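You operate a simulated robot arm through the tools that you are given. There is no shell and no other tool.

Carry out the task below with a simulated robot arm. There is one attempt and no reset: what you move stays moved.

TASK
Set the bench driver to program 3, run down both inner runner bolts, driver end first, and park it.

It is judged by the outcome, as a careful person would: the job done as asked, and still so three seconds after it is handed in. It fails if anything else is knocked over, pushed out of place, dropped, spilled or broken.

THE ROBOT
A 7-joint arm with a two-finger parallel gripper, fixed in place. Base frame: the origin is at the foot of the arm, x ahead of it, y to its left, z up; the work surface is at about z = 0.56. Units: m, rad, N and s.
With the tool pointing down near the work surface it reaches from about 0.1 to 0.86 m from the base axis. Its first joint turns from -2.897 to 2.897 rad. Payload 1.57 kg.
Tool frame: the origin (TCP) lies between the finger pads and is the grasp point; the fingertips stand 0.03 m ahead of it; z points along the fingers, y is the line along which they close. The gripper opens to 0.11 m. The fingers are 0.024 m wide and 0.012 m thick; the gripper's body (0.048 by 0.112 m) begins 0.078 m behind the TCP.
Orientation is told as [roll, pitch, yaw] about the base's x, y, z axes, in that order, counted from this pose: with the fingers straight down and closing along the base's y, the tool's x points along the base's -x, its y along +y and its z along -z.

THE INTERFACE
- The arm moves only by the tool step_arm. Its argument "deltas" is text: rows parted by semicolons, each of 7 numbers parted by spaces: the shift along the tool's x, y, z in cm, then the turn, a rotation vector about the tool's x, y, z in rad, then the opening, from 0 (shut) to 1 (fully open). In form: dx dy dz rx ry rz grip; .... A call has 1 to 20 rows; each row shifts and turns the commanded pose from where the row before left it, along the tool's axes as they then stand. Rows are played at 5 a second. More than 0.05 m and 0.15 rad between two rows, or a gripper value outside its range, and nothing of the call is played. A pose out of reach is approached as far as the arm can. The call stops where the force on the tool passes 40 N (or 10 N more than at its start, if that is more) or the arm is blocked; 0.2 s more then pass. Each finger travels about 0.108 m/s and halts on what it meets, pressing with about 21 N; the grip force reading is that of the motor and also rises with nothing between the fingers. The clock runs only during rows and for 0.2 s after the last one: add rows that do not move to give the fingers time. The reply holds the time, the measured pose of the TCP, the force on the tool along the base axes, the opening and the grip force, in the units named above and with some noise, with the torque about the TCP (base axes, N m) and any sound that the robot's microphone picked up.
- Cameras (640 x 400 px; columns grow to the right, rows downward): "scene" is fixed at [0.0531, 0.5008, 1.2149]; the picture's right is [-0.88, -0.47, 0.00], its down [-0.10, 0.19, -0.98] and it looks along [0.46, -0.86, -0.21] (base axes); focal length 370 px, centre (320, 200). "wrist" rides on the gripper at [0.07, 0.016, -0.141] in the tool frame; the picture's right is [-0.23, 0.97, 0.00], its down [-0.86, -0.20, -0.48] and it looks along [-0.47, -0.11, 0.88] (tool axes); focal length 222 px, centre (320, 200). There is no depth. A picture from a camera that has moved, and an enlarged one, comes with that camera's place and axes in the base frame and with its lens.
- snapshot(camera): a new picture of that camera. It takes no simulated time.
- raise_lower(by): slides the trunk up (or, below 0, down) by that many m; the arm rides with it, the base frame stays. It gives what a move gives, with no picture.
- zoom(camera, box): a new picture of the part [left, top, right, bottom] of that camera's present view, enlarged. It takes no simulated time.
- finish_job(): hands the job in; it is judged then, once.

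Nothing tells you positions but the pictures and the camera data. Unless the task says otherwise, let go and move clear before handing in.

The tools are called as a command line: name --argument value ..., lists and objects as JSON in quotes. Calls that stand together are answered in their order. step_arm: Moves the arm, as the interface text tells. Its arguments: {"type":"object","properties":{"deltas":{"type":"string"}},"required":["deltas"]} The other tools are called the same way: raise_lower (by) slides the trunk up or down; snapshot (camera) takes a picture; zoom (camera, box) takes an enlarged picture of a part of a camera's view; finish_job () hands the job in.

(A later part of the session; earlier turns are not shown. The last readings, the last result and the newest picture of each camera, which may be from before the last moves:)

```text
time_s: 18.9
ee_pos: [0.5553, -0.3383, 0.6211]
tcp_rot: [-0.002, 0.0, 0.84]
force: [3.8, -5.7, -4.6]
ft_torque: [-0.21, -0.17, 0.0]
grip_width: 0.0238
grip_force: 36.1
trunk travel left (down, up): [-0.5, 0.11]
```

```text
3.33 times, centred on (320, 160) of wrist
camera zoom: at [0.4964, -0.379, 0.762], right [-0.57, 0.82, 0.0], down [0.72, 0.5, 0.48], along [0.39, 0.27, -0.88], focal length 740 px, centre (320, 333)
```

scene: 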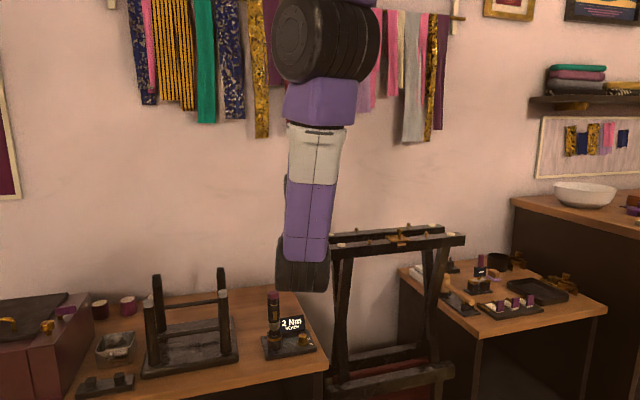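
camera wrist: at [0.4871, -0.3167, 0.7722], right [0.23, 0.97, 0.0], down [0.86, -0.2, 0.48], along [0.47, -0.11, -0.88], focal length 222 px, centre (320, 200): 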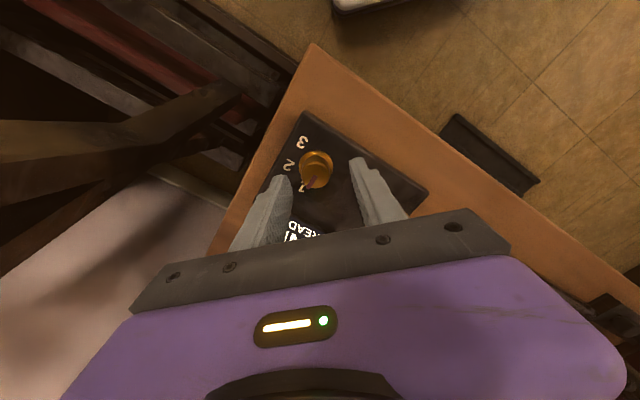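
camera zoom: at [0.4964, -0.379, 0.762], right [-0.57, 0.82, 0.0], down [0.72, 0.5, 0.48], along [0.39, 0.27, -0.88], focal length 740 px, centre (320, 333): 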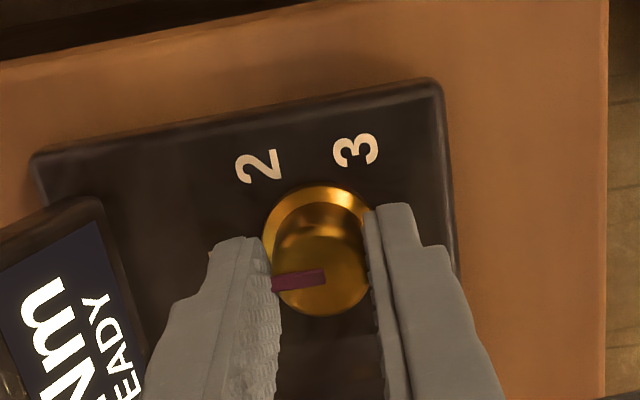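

step_arm --deltas "0 0 0 0 0 0.132 0.1; 0 0 0 0 0 0.132 0.1; 0 0 0 0 0 0.132 0.1; 0 0 0 0 0 0.132 0.1; 0 0 0 0 0 0.132 0.1; 0 0 0 0 0 0.132 0.1; 0 0 0 0 0 0.132 0.1; 0 0 0 0 0 0.132 0.1; 0 0 0 0 0 0 0.1"

zoom --camera "wrist" --box '[230, 100, 410, 220]'

zoom --camera "scene" --box '[250, 260, 330, 350]'

```text
time_s: 20.9
ee_pos: [0.5543, -0.337, 0.6213]
tcp_rot: [0.001, 0.0, -0.215]
force: [-4.9, 18.1, 21.1]
ft_torque: [0.67, 0.37, 0.05]
grip_width: 0.0238
grip_force: 36.6
trunk travel left (down, up): [-0.5, 0.11]
```

```text
3.33 times, centred on (320, 160) of wrist
camera zoom: at [0.4903, -0.306, 0.7622], right [0.43, 0.9, 0.0], down [0.79, -0.38, 0.48], along [0.43, -0.2, -0.88], focal length 740 px, centre (320, 333)
```

zoom: 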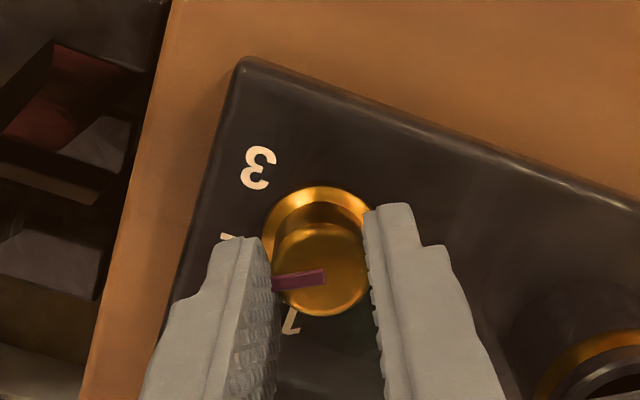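

```text
4.44 times, centred on (290, 305) of scene
camera zoom: at [0.0531, 0.5008, 1.2149], right [-0.88, -0.47, 0.0], down [-0.1, 0.19, -0.98], along [0.46, -0.86, -0.21], focal length 1644 px, centre (453, -267)
```

zoom: 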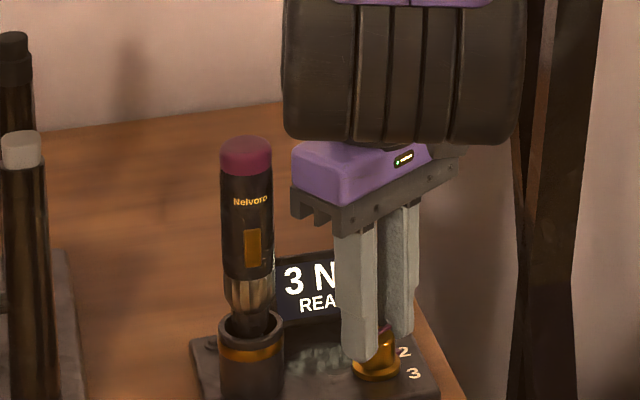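

Program 2 is now selected (3 Nm). I'll release, swing back and take the second 60° bite.

step_arm --deltas "0 0 0 0 0 0 0.45; 0 0 0 0 0 0 0.45; 0 0 0 0 0 -0.132 0.45; 0 0 0 0 0 -0.132 0.45; 0 0 0 0 0 -0.132 0.45; 0 0 0 0 0 -0.132 0.45; 0 0 0 0 0 -0.132 0.45; 0 0 0 0 0 -0.132 0.45; 0 0 0 0 0 -0.132 0.45; 0 0 0 0 0 -0.132 0.45; 0 0 0 0 0 0 0.45; 0 0 0 0 0 0 0.45"

zoom --camera "wrist" --box '[230, 100, 410, 220]'

zoom --camera "scene" --box '[250, 260, 330, 350]'

```text
time_s: 23.5
ee_pos: [0.5555, -0.3388, 0.6201]
tcp_rot: [-0.001, 0.0, 0.84]
force: [-0.2, 0.4, -0.4]
ft_torque: [0.0, 0.03, -0.01]
grip_width: 0.0496
grip_force: 0.0
trunk travel left (down, up): [-0.5, 0.11]
```

```text
3.33 times, centred on (320, 160) of wrist
camera zoom: at [0.4966, -0.3791, 0.7615], right [-0.57, 0.82, 0.0], down [0.72, 0.5, 0.48], along [0.39, 0.28, -0.88], focal length 740 px, centre (320, 333)
```

zoom: 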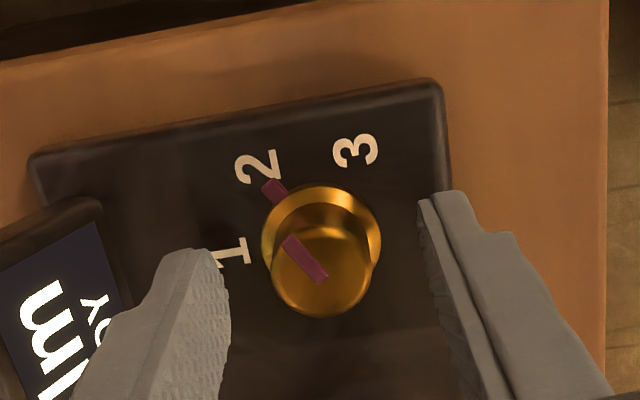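

```text
4.44 times, centred on (290, 305) of scene
camera zoom: at [0.0531, 0.5008, 1.2149], right [-0.88, -0.47, 0.0], down [-0.1, 0.19, -0.98], along [0.46, -0.86, -0.21], focal length 1644 px, centre (453, -267)
```

zoom: 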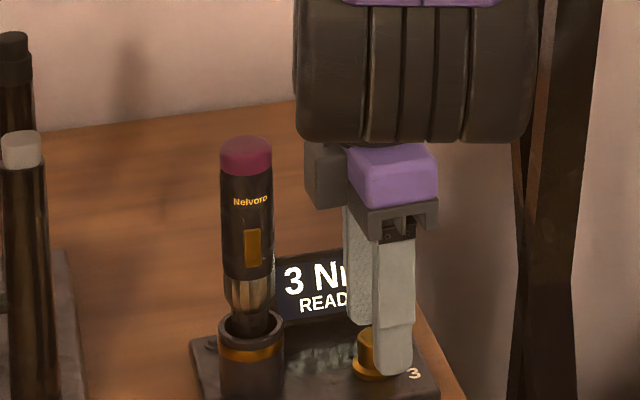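

step_arm --deltas "0 0 0 0 0 0 0.1; 0 0 0 0 0 0 0.1; 0 0 0 0 0 0 0.1; 0 0 0 0 0 0.132 0.1; 0 0 0 0 0 0.132 0.1; 0 0 0 0 0 0.132 0.1; 0 0 0 0 0 0.132 0.1; 0 0 0 0 0 0.132 0.1; 0 0 0 0 0 0.132 0.1; 0 0 0 0 0 0.132 0.1; 0 0 0 0 0 0.132 0.1; 0 0 0 0 0 0 0.1; 0 0 0 0 0 0 0.45; 0 0 0 0 0 0 0.45"

zoom --camera "wrist" --box '[230, 100, 410, 220]'

zoom --camera "scene" --box '[250, 260, 330, 350]'

```text
time_s: 26.5
ee_pos: [0.5528, -0.3387, 0.621]
tcp_rot: [-0.001, 0.0, -0.219]
force: [0.3, -0.6, -0.2]
ft_torque: [0.02, -0.04, 0.0]
grip_width: 0.0497
grip_force: 0.1
trunk travel left (down, up): [-0.5, 0.11]
```

```text
3.33 times, centred on (320, 160) of wrist
camera zoom: at [0.4891, -0.3072, 0.762], right [0.43, 0.9, 0.0], down [0.79, -0.38, 0.48], along [0.43, -0.21, -0.88], focal length 740 px, centre (320, 333)
```

zoom: 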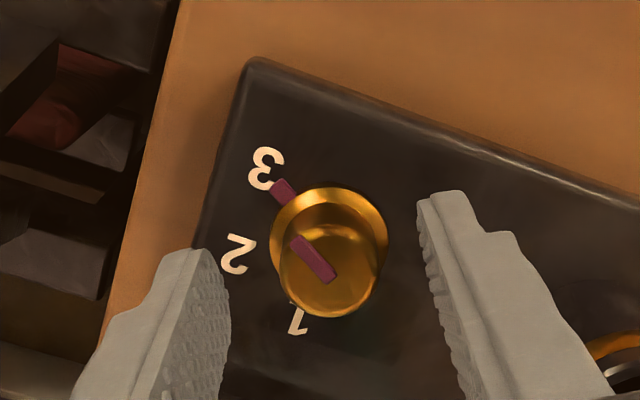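

```text
4.44 times, centred on (290, 305) of scene
camera zoom: at [0.0531, 0.5008, 1.2149], right [-0.88, -0.47, 0.0], down [-0.1, 0.19, -0.98], along [0.46, -0.86, -0.21], focal length 1644 px, centre (453, -267)
```

zoom: 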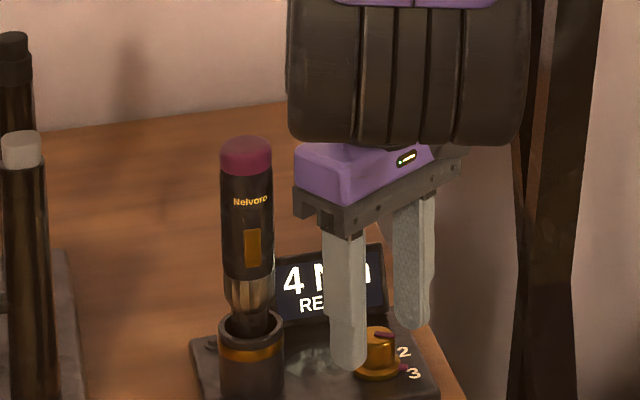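

The pointer is on 3 and the screen reads 4 Nm. I'll rise clear and move above the driver to measure it for grasping.

step_arm --deltas "0 0 -2 0 0 0 0.45; 0 0 -4.5 0 0 0 0.45; 0 0 -4.5 0 0 0 0.45; 0 0 -4.5 0 0 0 0.45; 0 0 -4.5 0 0 0 0.6; 0 0 -4 0 0 0 0.7; 0 0 0 0 0 0.1 0.7; 0 0 0 0 0 0.12 0.7; 0 0 0 0 0 0.12 0.7; 0 0 0 0 0 0.11 0.7; 0 0 0 0 0 0 0.7; 0 0 0 0 0 0 0.7"

snapshot --camera "wrist"

snapshot --camera "scene"

zoom --camera "scene" --box '[250, 280, 330, 360]'

```text
time_s: 29.1
ee_pos: [0.5573, -0.3665, 0.8499]
tcp_rot: [-0.049, -0.045, -0.568]
force: [-0.9, 0.1, -0.2]
ft_torque: [-0.02, 0.0, 0.01]
grip_width: 0.0772
grip_force: 0.1
out of reach, approached as far as the arm can: row 6, 7
trunk travel left (down, up): [-0.5, 0.11]
```

```text
taken
camera wrist: at [0.5057, -0.3058, 0.9867], right [0.72, 0.7, -0.04], down [0.61, -0.6, 0.52], along [0.34, -0.4, -0.85], focal length 222 px, centre (320, 200)
```

wrist: 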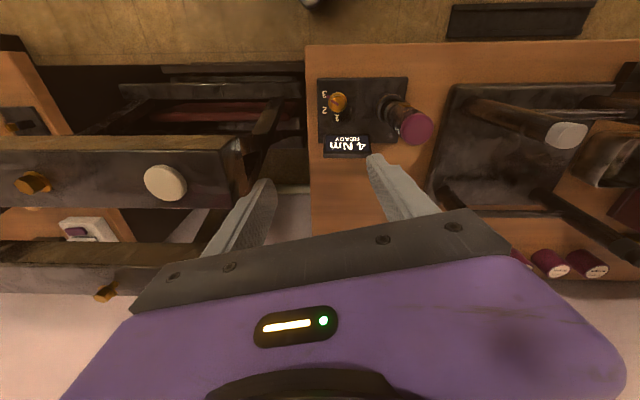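

```text
taken
```

scene: 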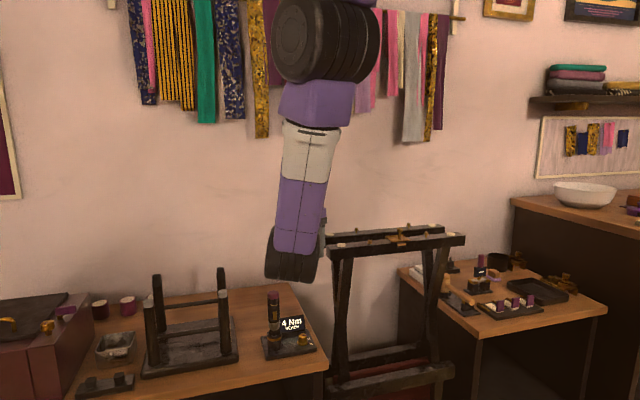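

```text
5.00 times, centred on (290, 320) of scene
camera zoom: at [0.0531, 0.5008, 1.2149], right [-0.88, -0.47, 0.0], down [-0.1, 0.19, -0.98], along [0.46, -0.86, -0.21], focal length 1850 px, centre (470, -400)
```

zoom: 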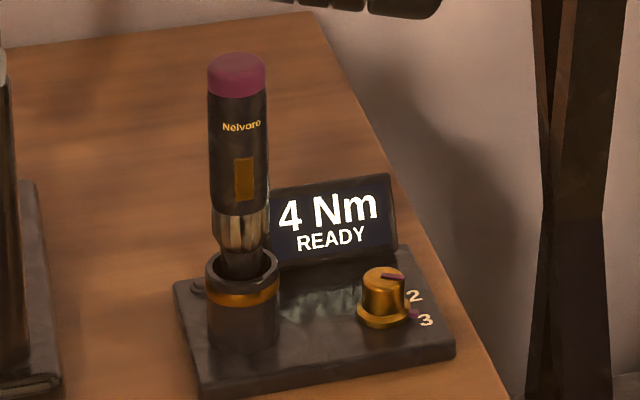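

The screen shows 4 Nm READY, but the arm reported a reach limit and drifted slightly tilted near the runner end. I'll hold a moment and see whether it settles.

step_arm --deltas "0 0 0 0 0 0 0.7; 0 0 0 0 0 0 0.7"

```text
time_s: 29.7
ee_pos: [0.5572, -0.366, 0.8502]
tcp_rot: [-0.047, -0.043, -0.568]
force: [-0.7, 0.3, 0.3]
ft_torque: [-0.01, -0.04, 0.02]
grip_width: 0.0769
grip_force: 0.0
trunk travel left (down, up): [-0.5, 0.11]
```

step_arm --deltas "0.2 2.2 0 0 0 0 0.7; 0.2 2.2 0 0 0 0 0.7; 0 0 0 0 0 0 0.7; 0 0 0 0 0 0 0.7"

snapshot --camera "scene"

```text
time_s: 30.7
ee_pos: [0.5808, -0.3275, 0.848]
tcp_rot: [-0.05, -0.043, -0.568]
force: [0.4, -0.1, 0.3]
ft_torque: [0.0, 0.01, 0.0]
grip_width: 0.077
grip_force: 0.1
trunk travel left (down, up): [-0.5, 0.11]
```

```text
taken
```

scene: 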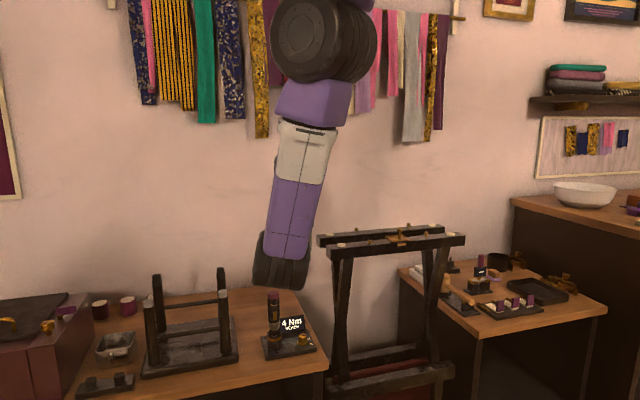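

step_arm --deltas "0 0 0 -0.05 0.043 0 0.7; 0 0 0 0 0 0 0.7"

snapshot --camera "wrist"

```text
time_s: 31.3
ee_pos: [0.5775, -0.3266, 0.8478]
tcp_rot: [0.002, 0.001, -0.567]
force: [-0.4, 0.0, 0.3]
ft_torque: [0.01, -0.01, -0.01]
grip_width: 0.0767
grip_force: 0.0
trunk travel left (down, up): [-0.5, 0.11]
```

```text
taken
camera wrist: at [0.5281, -0.2753, 0.9885], right [0.71, 0.7, 0.0], down [0.61, -0.63, 0.48], along [0.34, -0.34, -0.88], focal length 222 px, centre (320, 200)
```

wrist: 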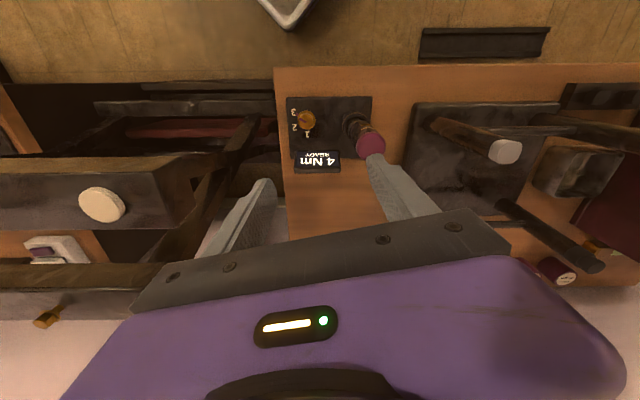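

Levelled again. Before grasping I'll check that this arm posture can lift from here to the height I'll need with the driver.

step_arm --deltas "0 0 -4 0 0 0 0.7; 0 0 -4 0 0 0 0.7; 0 0 -4 0 0 0 0.7; 0 0 -4 0 0 0 0.7; 0 0 0 0 0 0 0.7"

snapshot --camera "scene"

```text
time_s: 32.5
ee_pos: [0.5774, -0.3275, 1.0069]
tcp_rot: [0.002, -0.001, -0.568]
force: [0.6, 0.2, 0.2]
ft_torque: [-0.03, -0.02, 0.0]
grip_width: 0.0773
grip_force: 0.0
trunk travel left (down, up): [-0.5, 0.11]
```

```text
taken
```

scene: 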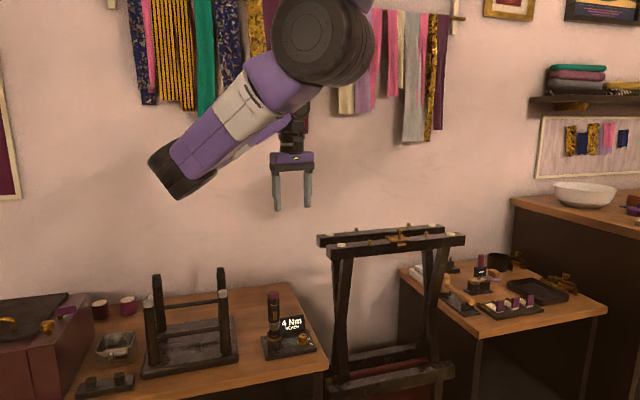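

The arm lifts fine and the posture recovered. Now over the driver.

step_arm --deltas "-0.5 3 3.5 0 0 0 0.7; -0.5 3 3.5 0 0 0 0.7; 0 0 3.5 0 0 0.095 0.7; 0 0 3 0 0 0 0.7; 0 0 0 0 0 0 0.7; 0 0 0 0 0 0 0.7"

snapshot --camera "wrist"

zoom --camera "wrist" --box '[250, 80, 410, 220]'

snapshot --camera "scene"

```text
time_s: 33.9
ee_pos: [0.6193, -0.2829, 0.8711]
tcp_rot: [0.003, 0.0, -0.663]
force: [-1.1, -0.9, -0.4]
ft_torque: [0.02, -0.02, 0.02]
grip_width: 0.0771
grip_force: 0.2
trunk travel left (down, up): [-0.5, 0.11]
```

```text
taken
camera wrist: at [0.573, -0.2269, 1.0117], right [0.78, 0.63, 0.0], down [0.55, -0.68, 0.48], along [0.3, -0.37, -0.88], focal length 222 px, centre (320, 200)
```

wrist: 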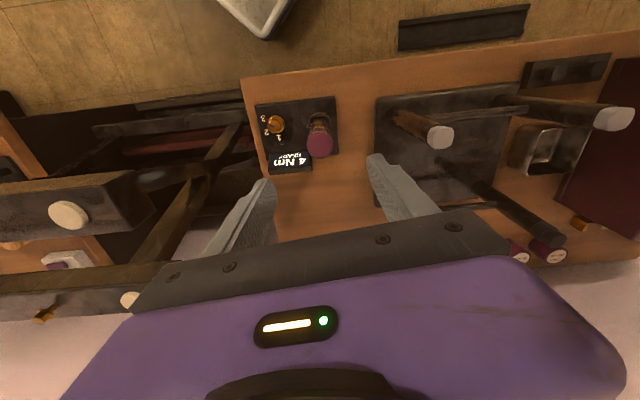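

```text
2.86 times, centred on (330, 150) of wrist
camera zoom: at [0.573, -0.2269, 1.0117], right [0.78, 0.63, 0.0], down [0.55, -0.68, 0.48], along [0.3, -0.37, -0.88], focal length 635 px, centre (291, 343)
```

zoom: 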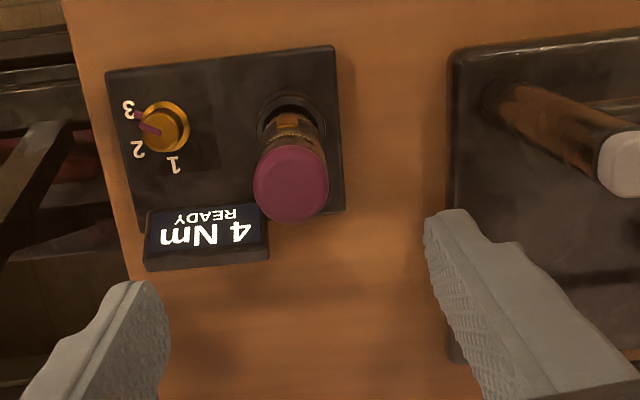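

```text
taken
```

scene: 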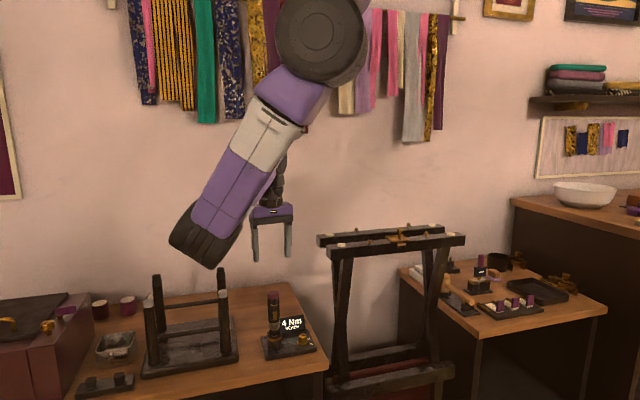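

The TCP is directly above the driver (column and row match). I'll descend with open fingers to mid-handle, checking on the way.

step_arm --deltas "0 0 3 0 0 0 0.7; 0 0 3 0 0 0 0.7; 0 0 3 0 0 0 0.7; 0 0 0 0 0 0 0.7"

snapshot --camera "scene"

zoom --camera "wrist" --box '[230, 80, 410, 220]'

```text
time_s: 34.9
ee_pos: [0.6193, -0.2822, 0.782]
tcp_rot: [0.001, -0.002, -0.663]
force: [-0.2, -0.6, 0.0]
ft_torque: [-0.03, 0.0, -0.03]
grip_width: 0.0771
grip_force: 0.0
trunk travel left (down, up): [-0.5, 0.11]
```

```text
taken
```

scene: 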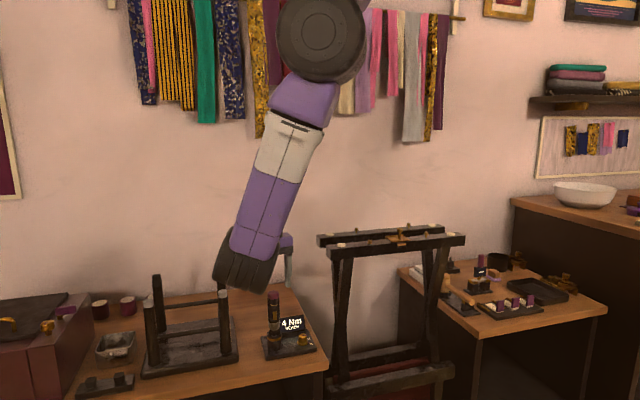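

```text
2.86 times, centred on (320, 150) of wrist
camera zoom: at [0.5737, -0.2256, 0.9232], right [0.78, 0.63, 0.0], down [0.55, -0.68, 0.48], along [0.3, -0.37, -0.88], focal length 635 px, centre (320, 343)
```

zoom: 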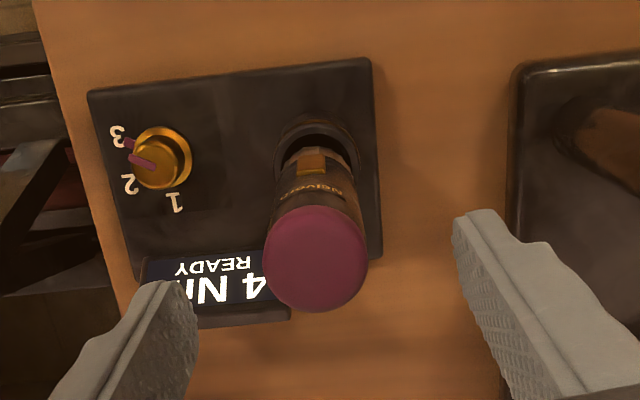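

step_arm --deltas "0 -0.15 3 0 0 0 0.7; 0 0 3 0 0 0 0.7; 0 0 2 0 0 0 0.7; 0 0 1.2 0 0 0 0.7; 0 0 0 0 0 0 0.7; 0 0 0 0 0 0 0.7"

zoom --camera "wrist" --box '[230, 80, 410, 220]'

zoom --camera "scene" --box '[230, 260, 350, 360]'

```text
time_s: 36.3
ee_pos: [0.6193, -0.2843, 0.6912]
tcp_rot: [0.003, 0.0, -0.663]
force: [0.0, 0.4, 0.1]
ft_torque: [-0.02, -0.01, 0.01]
grip_width: 0.0772
grip_force: 0.0
trunk travel left (down, up): [-0.5, 0.11]
```

```text
2.86 times, centred on (320, 150) of wrist
camera zoom: at [0.5732, -0.2277, 0.8316], right [0.78, 0.63, 0.0], down [0.55, -0.68, 0.48], along [0.3, -0.37, -0.88], focal length 635 px, centre (320, 343)
```

zoom: 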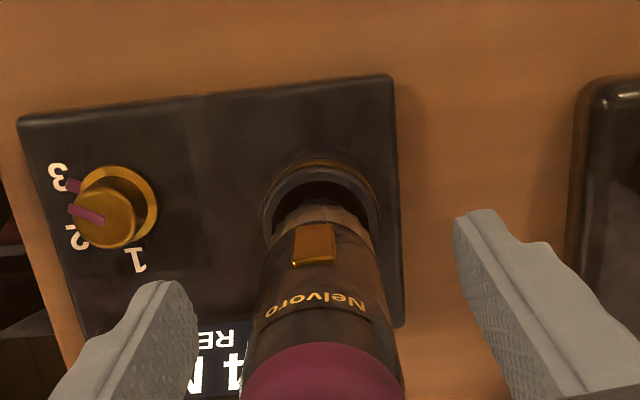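

```text
4.00 times, centred on (290, 310) of scene
camera zoom: at [0.0531, 0.5008, 1.2149], right [-0.88, -0.47, 0.0], down [-0.1, 0.19, -0.98], along [0.46, -0.86, -0.21], focal length 1480 px, centre (440, -240)
```

zoom: 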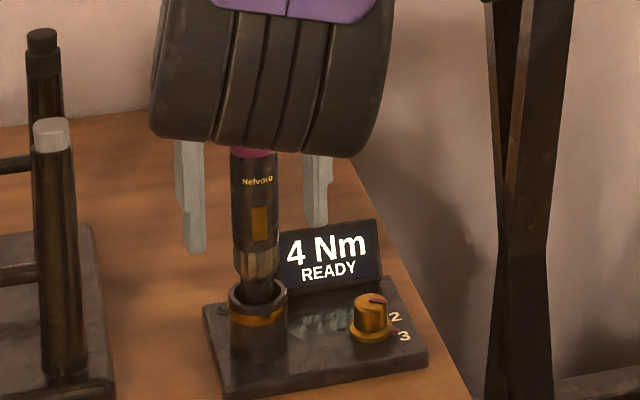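

Fingers straddle the handle, with the amber button facing free. Closing the grip.

step_arm --deltas "0 0 0 0 0 0 0.1; 0 0 0 0 0 0 0.1; 0 0 0 0 0 0 0.1; 0 0 0 0 0 0 0.1"

zoom --camera "scene" --box '[230, 260, 350, 360]'

zoom --camera "wrist" --box '[230, 80, 410, 220]'

```text
time_s: 37.3
ee_pos: [0.6171, -0.283, 0.6911]
tcp_rot: [0.002, -0.001, -0.664]
force: [0.6, 1.2, 0.3]
ft_torque: [0.05, -0.06, 0.03]
grip_width: 0.0331
grip_force: 20.6
trunk travel left (down, up): [-0.5, 0.11]
```

```text
4.00 times, centred on (290, 310) of scene
camera zoom: at [0.0531, 0.5008, 1.2149], right [-0.88, -0.47, 0.0], down [-0.1, 0.19, -0.98], along [0.46, -0.86, -0.21], focal length 1480 px, centre (440, -240)
```

zoom: 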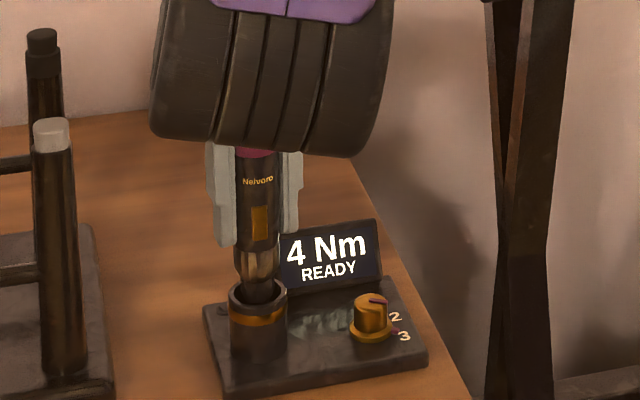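

```text
2.86 times, centred on (320, 150) of wrist
camera zoom: at [0.5732, -0.2277, 0.8317], right [0.78, 0.63, 0.0], down [0.55, -0.68, 0.48], along [0.3, -0.37, -0.88], focal length 635 px, centre (320, 343)
```

zoom: 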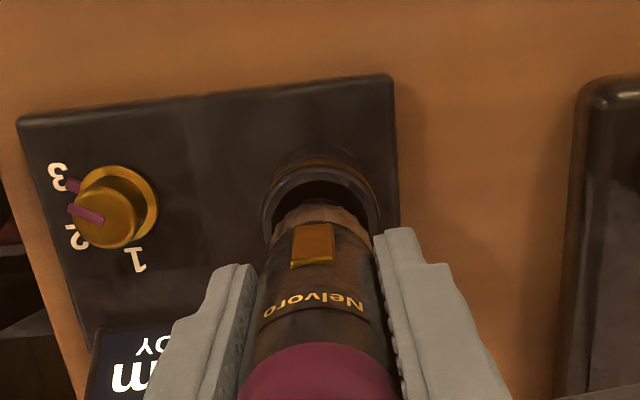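

Gripped at 33 mm. I'll note this as the park pose (≈0.618, -0.283, 0.691, yaw -0.663) and lift straight up.

step_arm --deltas "0 0 -1 0 0 0 0.1; 0 0 -1.5 0 0 0 0.1; 0 0 -2 0 0 0 0.1; 0 0 -3 0 0 0 0.1; 0 0 -3 0 0 0 0.1; 0 0 -3 0 0 0 0.1; 0 0 0 0 0 0 0.1"

zoom --camera "scene" --box '[220, 220, 340, 360]'

snapshot --camera "wrist"

```text
time_s: 38.9
ee_pos: [0.6176, -0.2844, 0.8291]
tcp_rot: [0.002, -0.002, -0.663]
force: [0.5, -0.1, -3.2]
ft_torque: [0.01, -0.01, 0.01]
grip_width: 0.0329
grip_force: 20.9
trunk travel left (down, up): [-0.5, 0.11]
```

```text
2.86 times, centred on (280, 290) of scene
camera zoom: at [0.0531, 0.5008, 1.2149], right [-0.88, -0.47, 0.0], down [-0.1, 0.19, -0.98], along [0.46, -0.86, -0.21], focal length 1057 px, centre (434, -57)
```

zoom: 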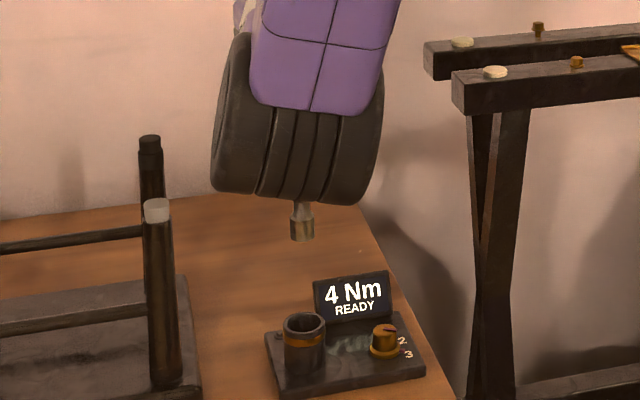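

```text
taken
camera wrist: at [0.5728, -0.2287, 0.9696], right [0.78, 0.63, 0.0], down [0.55, -0.68, 0.48], along [0.3, -0.37, -0.88], focal length 222 px, centre (320, 200)
```

wrist: 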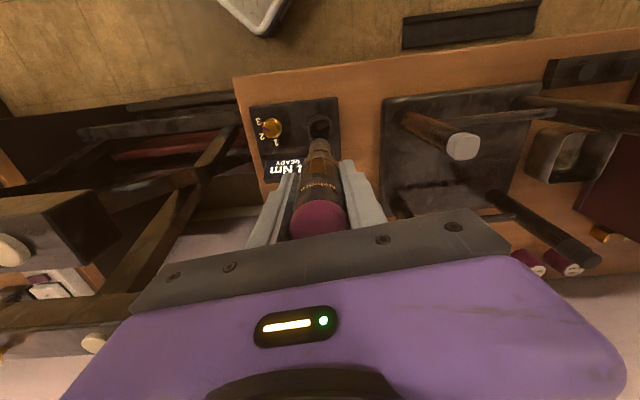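

The driver is out, socket tip about 116 mm below the TCP. Before moving on I'll study the X-frame: its legs should show which runner belongs to the inner frame.

zoom --camera "scene" --box '[310, 225, 400, 395]'

zoom --camera "scene" --box '[390, 225, 480, 395]'

zoom --camera "wrist" --box '[0, 80, 260, 360]'

```text
2.35 times, centred on (355, 310) of scene
camera zoom: at [0.0531, 0.5008, 1.2149], right [-0.88, -0.47, 0.0], down [-0.1, 0.19, -0.98], along [0.46, -0.86, -0.21], focal length 871 px, centre (238, -59)
```

zoom: 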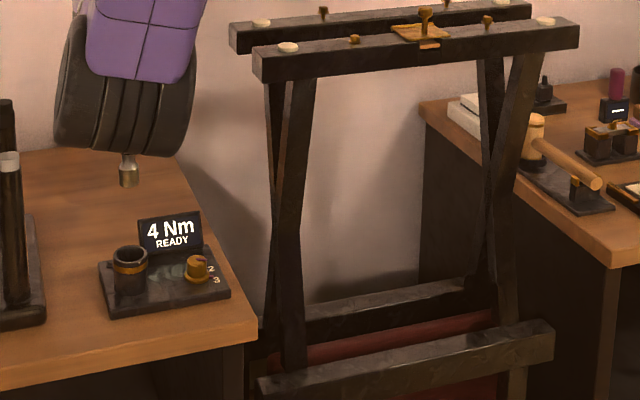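

```text
2.35 times, centred on (435, 310) of scene
camera zoom: at [0.0531, 0.5008, 1.2149], right [-0.88, -0.47, 0.0], down [-0.1, 0.19, -0.98], along [0.46, -0.86, -0.21], focal length 871 px, centre (49, -59)
```

zoom: 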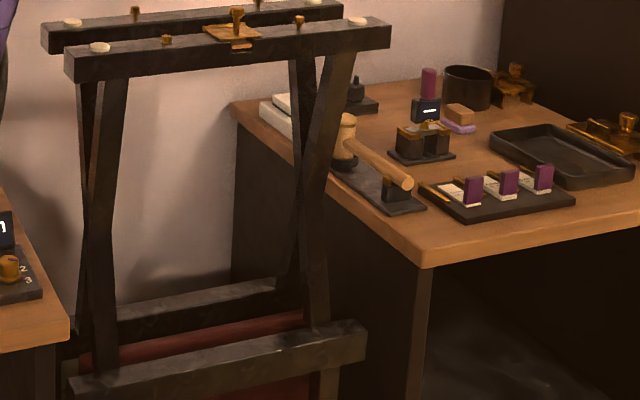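

```text
1.43 times, centred on (130, 220) of wrist
camera zoom: at [0.5728, -0.2287, 0.9696], right [0.78, 0.63, 0.0], down [0.55, -0.68, 0.48], along [0.3, -0.37, -0.88], focal length 317 px, centre (591, 171)
```

zoom: 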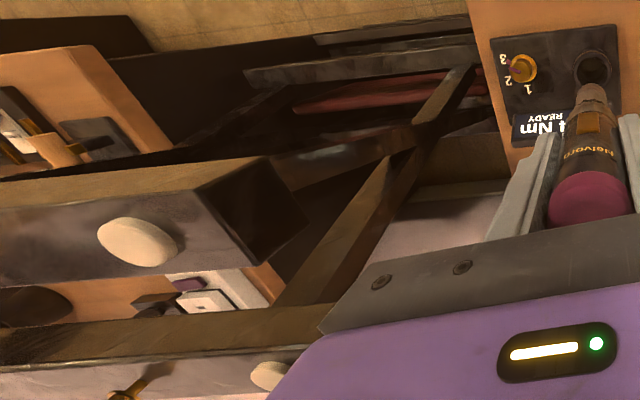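

zoom --camera "wrist" --box '[90, 90, 260, 240]'

zoom --camera "scene" --box '[325, 250, 365, 300]'

zoom --camera "scene" --box '[420, 240, 465, 390]'

zoom --camera "scene" --box '[320, 300, 370, 400]'

```text
2.67 times, centred on (175, 165) of wrist
camera zoom: at [0.5728, -0.2287, 0.9696], right [0.78, 0.63, 0.0], down [0.55, -0.68, 0.48], along [0.3, -0.37, -0.88], focal length 592 px, centre (707, 293)
```

zoom: 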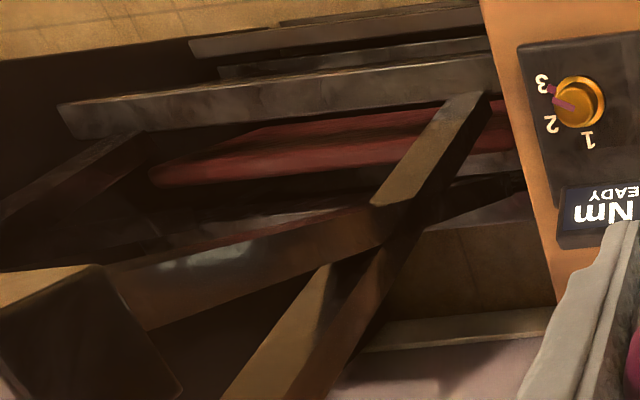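

```text
8.00 times, centred on (345, 275) of scene
camera zoom: at [0.0531, 0.5008, 1.2149], right [-0.88, -0.47, 0.0], down [-0.1, 0.19, -0.98], along [0.46, -0.86, -0.21], focal length 2960 px, centre (120, -400)
```

zoom: 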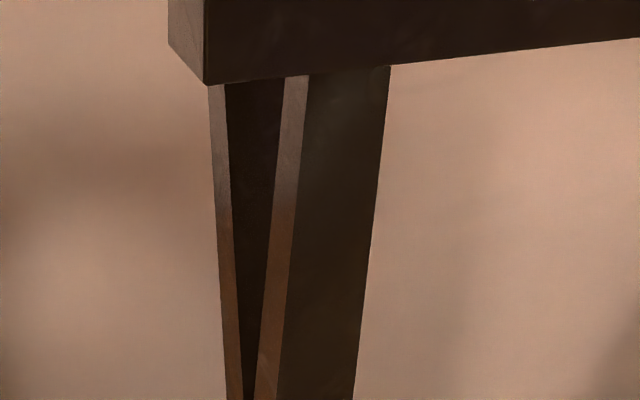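

```text
2.67 times, centred on (442, 315) of scene
camera zoom: at [0.0531, 0.5008, 1.2149], right [-0.88, -0.47, 0.0], down [-0.1, 0.19, -0.98], along [0.46, -0.86, -0.21], focal length 987 px, centre (-7, -107)
```

zoom: 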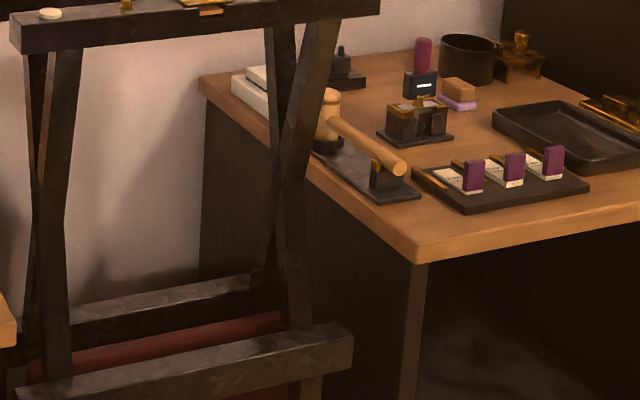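

```text
4.00 times, centred on (345, 350) of scene
camera zoom: at [0.0531, 0.5008, 1.2149], right [-0.88, -0.47, 0.0], down [-0.1, 0.19, -0.98], along [0.46, -0.86, -0.21], focal length 1480 px, centre (220, -400)
```

zoom: 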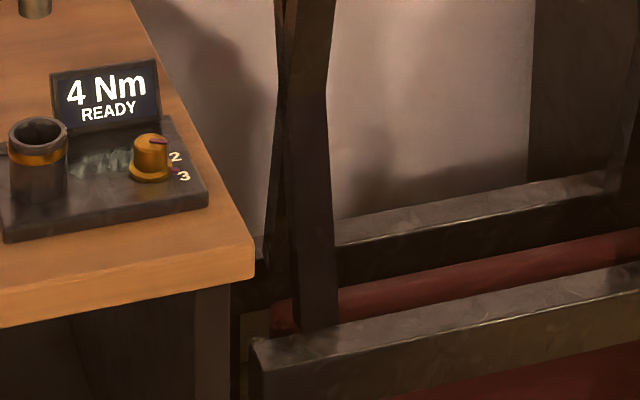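

The X-legs are half-lapped in one plane, so they don't distinguish the runners. Only the wall-side runner has both bolts still standing proud (the robot-side one already has its driver-end bolt seated), so "both" can only be the wall-side pair: driver end ≈(0.49,-0.57), then far end ≈(0.35,-0.70). I'll raise and carry the driver over the first one.

step_arm --deltas "0 0 -4 0 0 0 0.1; 0 0 -4 0 0 0 0.1; 0 0 -4 0 0 0 0.1; 0 0 -4 0 0 0 0.1; 0 0 -4 0 0 0 0.1; 0 0 0 0 0 0 0.1"

zoom --camera "wrist" --box '[230, 80, 410, 240]'

zoom --camera "scene" --box '[220, 160, 330, 280]'

```text
time_s: 40.3
ee_pos: [0.616, -0.2841, 1.0275]
tcp_rot: [0.003, 0.001, -0.664]
force: [0.4, -0.5, -4.0]
ft_torque: [-0.01, 0.01, -0.03]
grip_width: 0.033
grip_force: 21.0
trunk travel left (down, up): [-0.5, 0.11]
```

```text
2.50 times, centred on (320, 160) of wrist
camera zoom: at [0.5711, -0.2287, 1.1686], right [0.78, 0.63, 0.0], down [0.55, -0.68, 0.48], along [0.3, -0.37, -0.88], focal length 555 px, centre (320, 300)
```

zoom: 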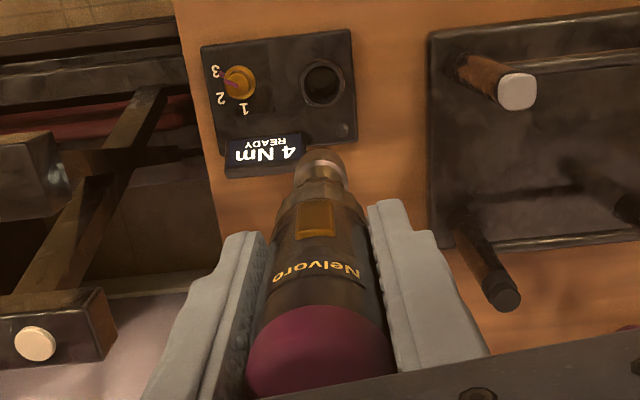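

```text
3.33 times, centred on (275, 220) of scene
camera zoom: at [0.0531, 0.5008, 1.2149], right [-0.88, -0.47, 0.0], down [-0.1, 0.19, -0.98], along [0.46, -0.86, -0.21], focal length 1233 px, centre (470, 133)
```

zoom: 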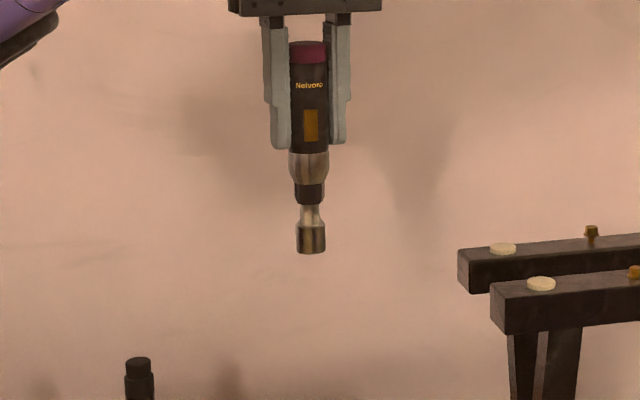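

The driver hangs vertical with its tip 0.1165 m below the TCP. Carrying it to above the wall-side driver-end bolt.

step_arm --deltas "-0.89 -3.76 0 0 0 0 0.1; -0.89 -3.76 0 0 0 0 0.1; -0.89 -3.76 0 0 0 0 0.1; -0.89 -3.76 0 0 0 0 0.1; -0.89 -3.76 0 0 0 0 0.1; -0.89 -3.76 0 0 0 0 0.1; -0.89 -3.76 0 0 0 0 0.1; -0.89 -3.76 0 0 0 0 0.1; 0 0 0 0 0 0 0.1; 0 0 0 0 0 0 0.1"

zoom --camera "wrist" --box '[230, 80, 410, 240]'

snapshot --camera "wrist"

snapshot --camera "scene"

zoom --camera "scene" --box '[310, 180, 400, 260]'

```text
time_s: 42.5
ee_pos: [0.4865, -0.5655, 1.0275]
tcp_rot: [0.002, 0.0, -0.663]
force: [-0.1, -0.4, -3.1]
ft_torque: [0.0, 0.02, -0.01]
grip_width: 0.0329
grip_force: 21.5
trunk travel left (down, up): [-0.5, 0.11]
```

```text
2.50 times, centred on (320, 160) of wrist
camera zoom: at [0.443, -0.509, 1.1673], right [0.78, 0.63, 0.0], down [0.55, -0.68, 0.48], along [0.3, -0.37, -0.88], focal length 555 px, centre (320, 300)
```

zoom: 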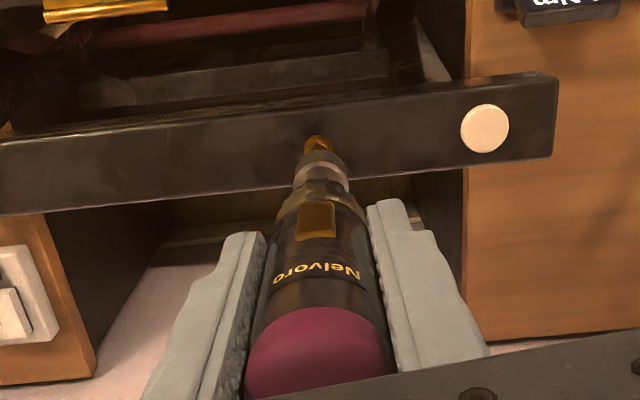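

```text
taken
camera wrist: at [0.443, -0.509, 1.1673], right [0.78, 0.63, 0.0], down [0.55, -0.68, 0.48], along [0.3, -0.37, -0.88], focal length 222 px, centre (320, 200)
```

wrist: 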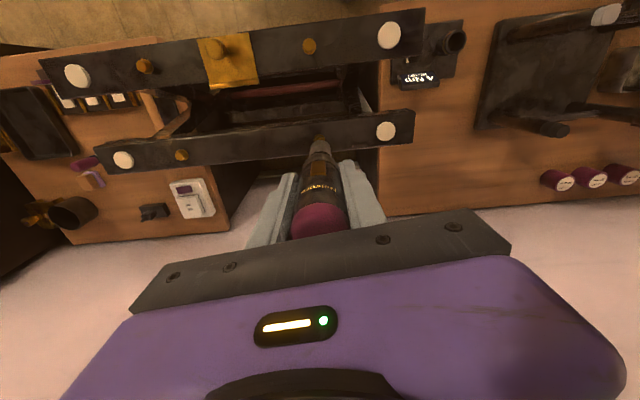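

```text
taken
```

scene: 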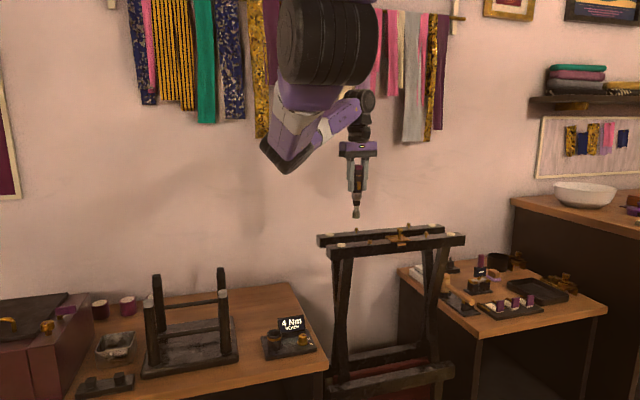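

```text
5.00 times, centred on (355, 220) of scene
camera zoom: at [0.0531, 0.5008, 1.2149], right [-0.88, -0.47, 0.0], down [-0.1, 0.19, -0.98], along [0.46, -0.86, -0.21], focal length 1850 px, centre (145, 100)
```

zoom: 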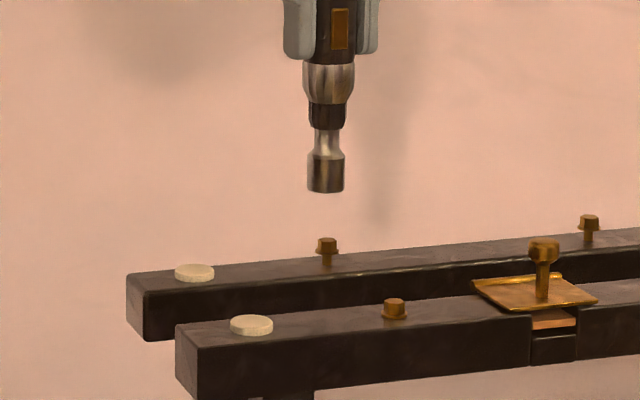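

Socket is nearly over the bolt: about 1.7 mm off along the rail. I'll correct and drop to just above the head.

step_arm --deltas "0 -0.17 1 0 0 0 0.1; 0 0 1 0 0 0 0.1; 0 0 0.3 0 0 0 0.1; 0 0 0 0 0 0 0.1; 0 0 0 0 0 0 0.1"

zoom --camera "wrist" --box '[275, 110, 365, 180]'

zoom --camera "scene" --box '[335, 205, 375, 245]'

```text
time_s: 43.7
ee_pos: [0.4885, -0.5665, 1.003]
tcp_rot: [0.002, 0.0, -0.662]
force: [0.5, 0.3, -2.0]
ft_torque: [-0.01, 0.01, 0.01]
grip_width: 0.0331
grip_force: 21.2
trunk travel left (down, up): [-0.5, 0.11]
```

```text
5.71 times, centred on (320, 145) of wrist
camera zoom: at [0.4425, -0.5099, 1.1431], right [0.78, 0.63, 0.0], down [0.55, -0.68, 0.48], along [0.3, -0.37, -0.88], focal length 1269 px, centre (320, 514)
```

zoom: 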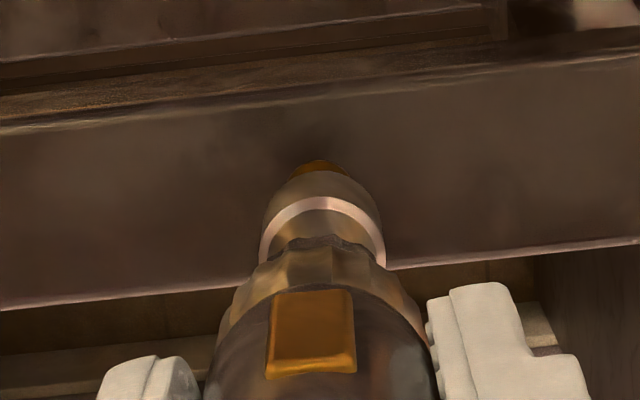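

```text
10.00 times, centred on (355, 225) of scene
camera zoom: at [0.0531, 0.5008, 1.2149], right [-0.88, -0.47, 0.0], down [-0.1, 0.19, -0.98], along [0.46, -0.86, -0.21], focal length 3700 px, centre (-30, -50)
```

zoom: 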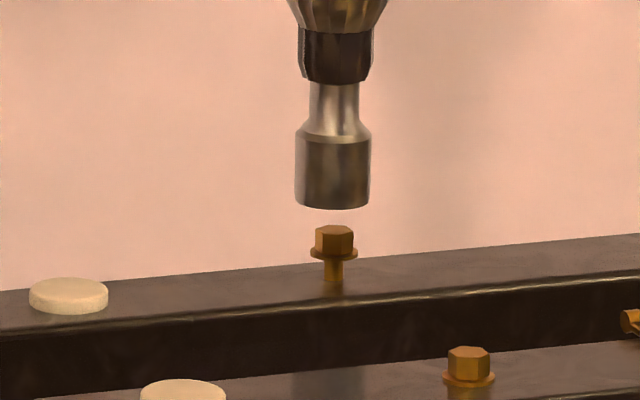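

step_arm --deltas "0.15 0.03 0 0 0 0 0.1; 0 0 0.3 0 0 0 0.1; 0 0 0.3 0 0 0 0.1; 0 0 0.2 0 0 0 0.1; 0 0 0.2 0 0 0 0.1; 0 0 0 0 0 0 0.1"

zoom --camera "wrist" --box '[275, 110, 365, 180]'

zoom --camera "scene" --box '[335, 205, 375, 245]'

```text
time_s: 45.1
ee_pos: [0.4856, -0.5645, 0.9919]
tcp_rot: [0.003, 0.002, -0.664]
force: [0.6, -0.1, -3.3]
ft_torque: [-0.01, -0.03, 0.01]
grip_width: 0.0331
grip_force: 20.4
trunk travel left (down, up): [-0.5, 0.11]
```

```text
5.71 times, centred on (320, 145) of wrist
camera zoom: at [0.4406, -0.5084, 1.1332], right [0.78, 0.63, 0.0], down [0.55, -0.68, 0.48], along [0.3, -0.37, -0.88], focal length 1269 px, centre (320, 514)
```

zoom: 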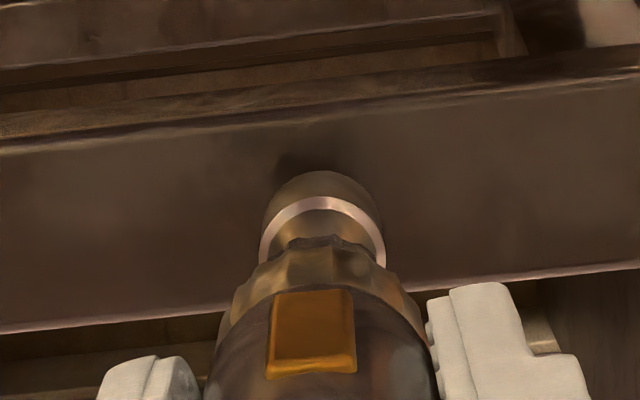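

```text
10.00 times, centred on (355, 225) of scene
camera zoom: at [0.0531, 0.5008, 1.2149], right [-0.88, -0.47, 0.0], down [-0.1, 0.19, -0.98], along [0.46, -0.86, -0.21], focal length 3700 px, centre (-30, -50)
```

zoom: 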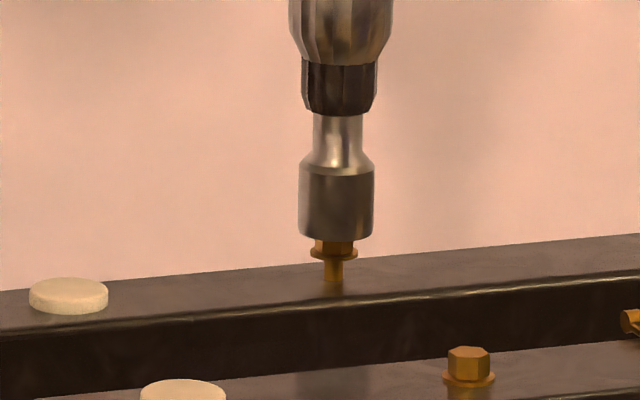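

The socket is going over the hex with no contact force. I'll nudge 0.8 mm along the rail and press down in small steps, watching force and sound.

step_arm --deltas "0 0.08 0.1 0 0 0 0.1; 0 0 0.15 0 0 0 0.1; 0 0 0.1 0 0 0 0.1; 0 0 0.1 0 0 0 0.1; 0 0 0 0 0 0 0.1"

zoom --camera "scene" --box '[335, 205, 375, 245]'

zoom --camera "scene" --box '[255, 300, 325, 350]'

```text
time_s: 46.3
ee_pos: [0.486, -0.564, 0.9866]
tcp_rot: [0.001, -0.001, -0.664]
force: [0.8, 0.7, -3.5]
ft_torque: [0.01, 0.02, 0.0]
grip_width: 0.0334
grip_force: 20.6
trunk travel left (down, up): [-0.5, 0.11]
```

```text
10.00 times, centred on (355, 225) of scene
camera zoom: at [0.0531, 0.5008, 1.2149], right [-0.88, -0.47, 0.0], down [-0.1, 0.19, -0.98], along [0.46, -0.86, -0.21], focal length 3700 px, centre (-30, -50)
```

zoom: 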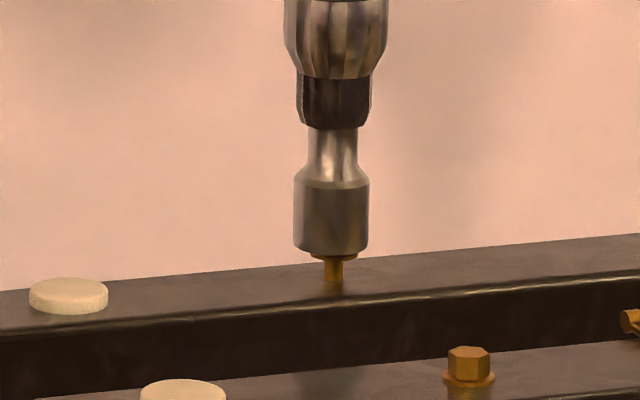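

```text
8.00 times, centred on (290, 325) of scene
camera zoom: at [0.0531, 0.5008, 1.2149], right [-0.88, -0.47, 0.0], down [-0.1, 0.19, -0.98], along [0.46, -0.86, -0.21], focal length 2960 px, centre (560, -800)
```

zoom: 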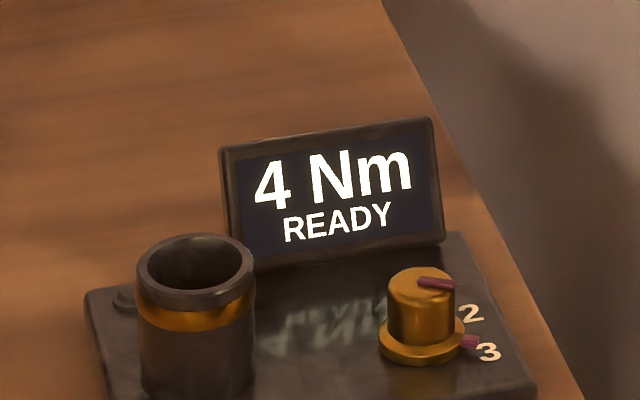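

step_arm --deltas "0 0 0.1 0 0 0 0.1; 0 0 0.1 0 0 0 0.1; 0 0 0.1 0 0 0 0.1; 0 0 0 0 0 0 0.1; 0 0 0 0 0 0 0.1"

zoom --camera "scene" --box '[335, 205, 375, 245]'

```text
time_s: 47.5
ee_pos: [0.4871, -0.5639, 0.9853]
tcp_rot: [0.001, 0.0, -0.663]
force: [-0.9, -1.3, -1.6]
ft_torque: [-0.13, 0.14, -0.03]
grip_width: 0.0333
grip_force: 21.3
trunk travel left (down, up): [-0.5, 0.11]
```

```text
10.00 times, centred on (355, 225) of scene
camera zoom: at [0.0531, 0.5008, 1.2149], right [-0.88, -0.47, 0.0], down [-0.1, 0.19, -0.98], along [0.46, -0.86, -0.21], focal length 3700 px, centre (-30, -50)
```

zoom: 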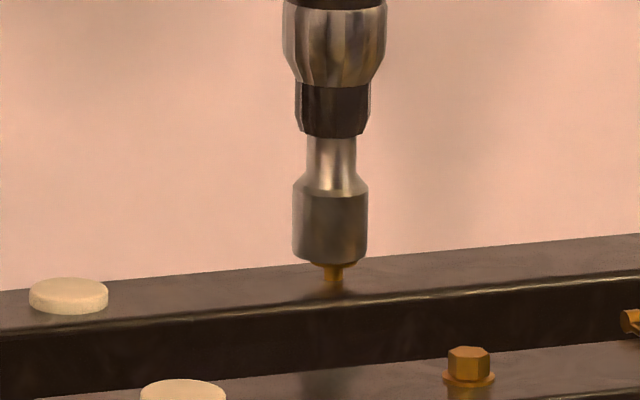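

Light contact beginning. Pressing further in small steps.

step_arm --deltas "0 -0.07 0.1 0 0 0 0.1; 0 0 0.1 0 0 0 0.1; 0 0 0.1 0 0 0 0.1; 0 0 0.1 0 0 0 0.1; 0 0 0 0 0 0 0.1"

zoom --camera "scene" --box '[335, 205, 375, 245]'

```text
time_s: 48.7
ee_pos: [0.4859, -0.5639, 0.9795]
tcp_rot: [0.001, -0.001, -0.664]
force: [-0.1, 0.5, -3.2]
ft_torque: [0.0, 0.04, 0.01]
grip_width: 0.0329
grip_force: 20.9
trunk travel left (down, up): [-0.5, 0.11]
```

```text
10.00 times, centred on (355, 225) of scene
camera zoom: at [0.0531, 0.5008, 1.2149], right [-0.88, -0.47, 0.0], down [-0.1, 0.19, -0.98], along [0.46, -0.86, -0.21], focal length 3700 px, centre (-30, -50)
```

zoom: 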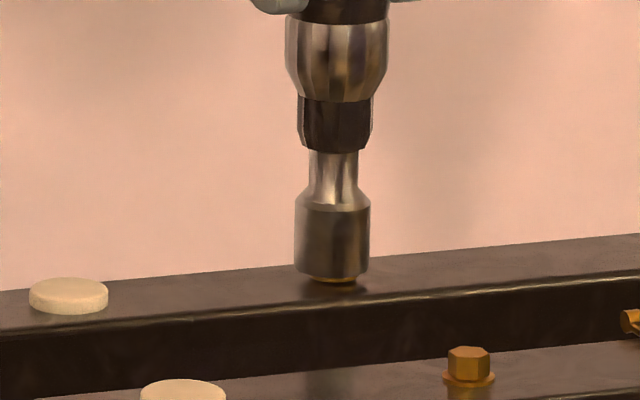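

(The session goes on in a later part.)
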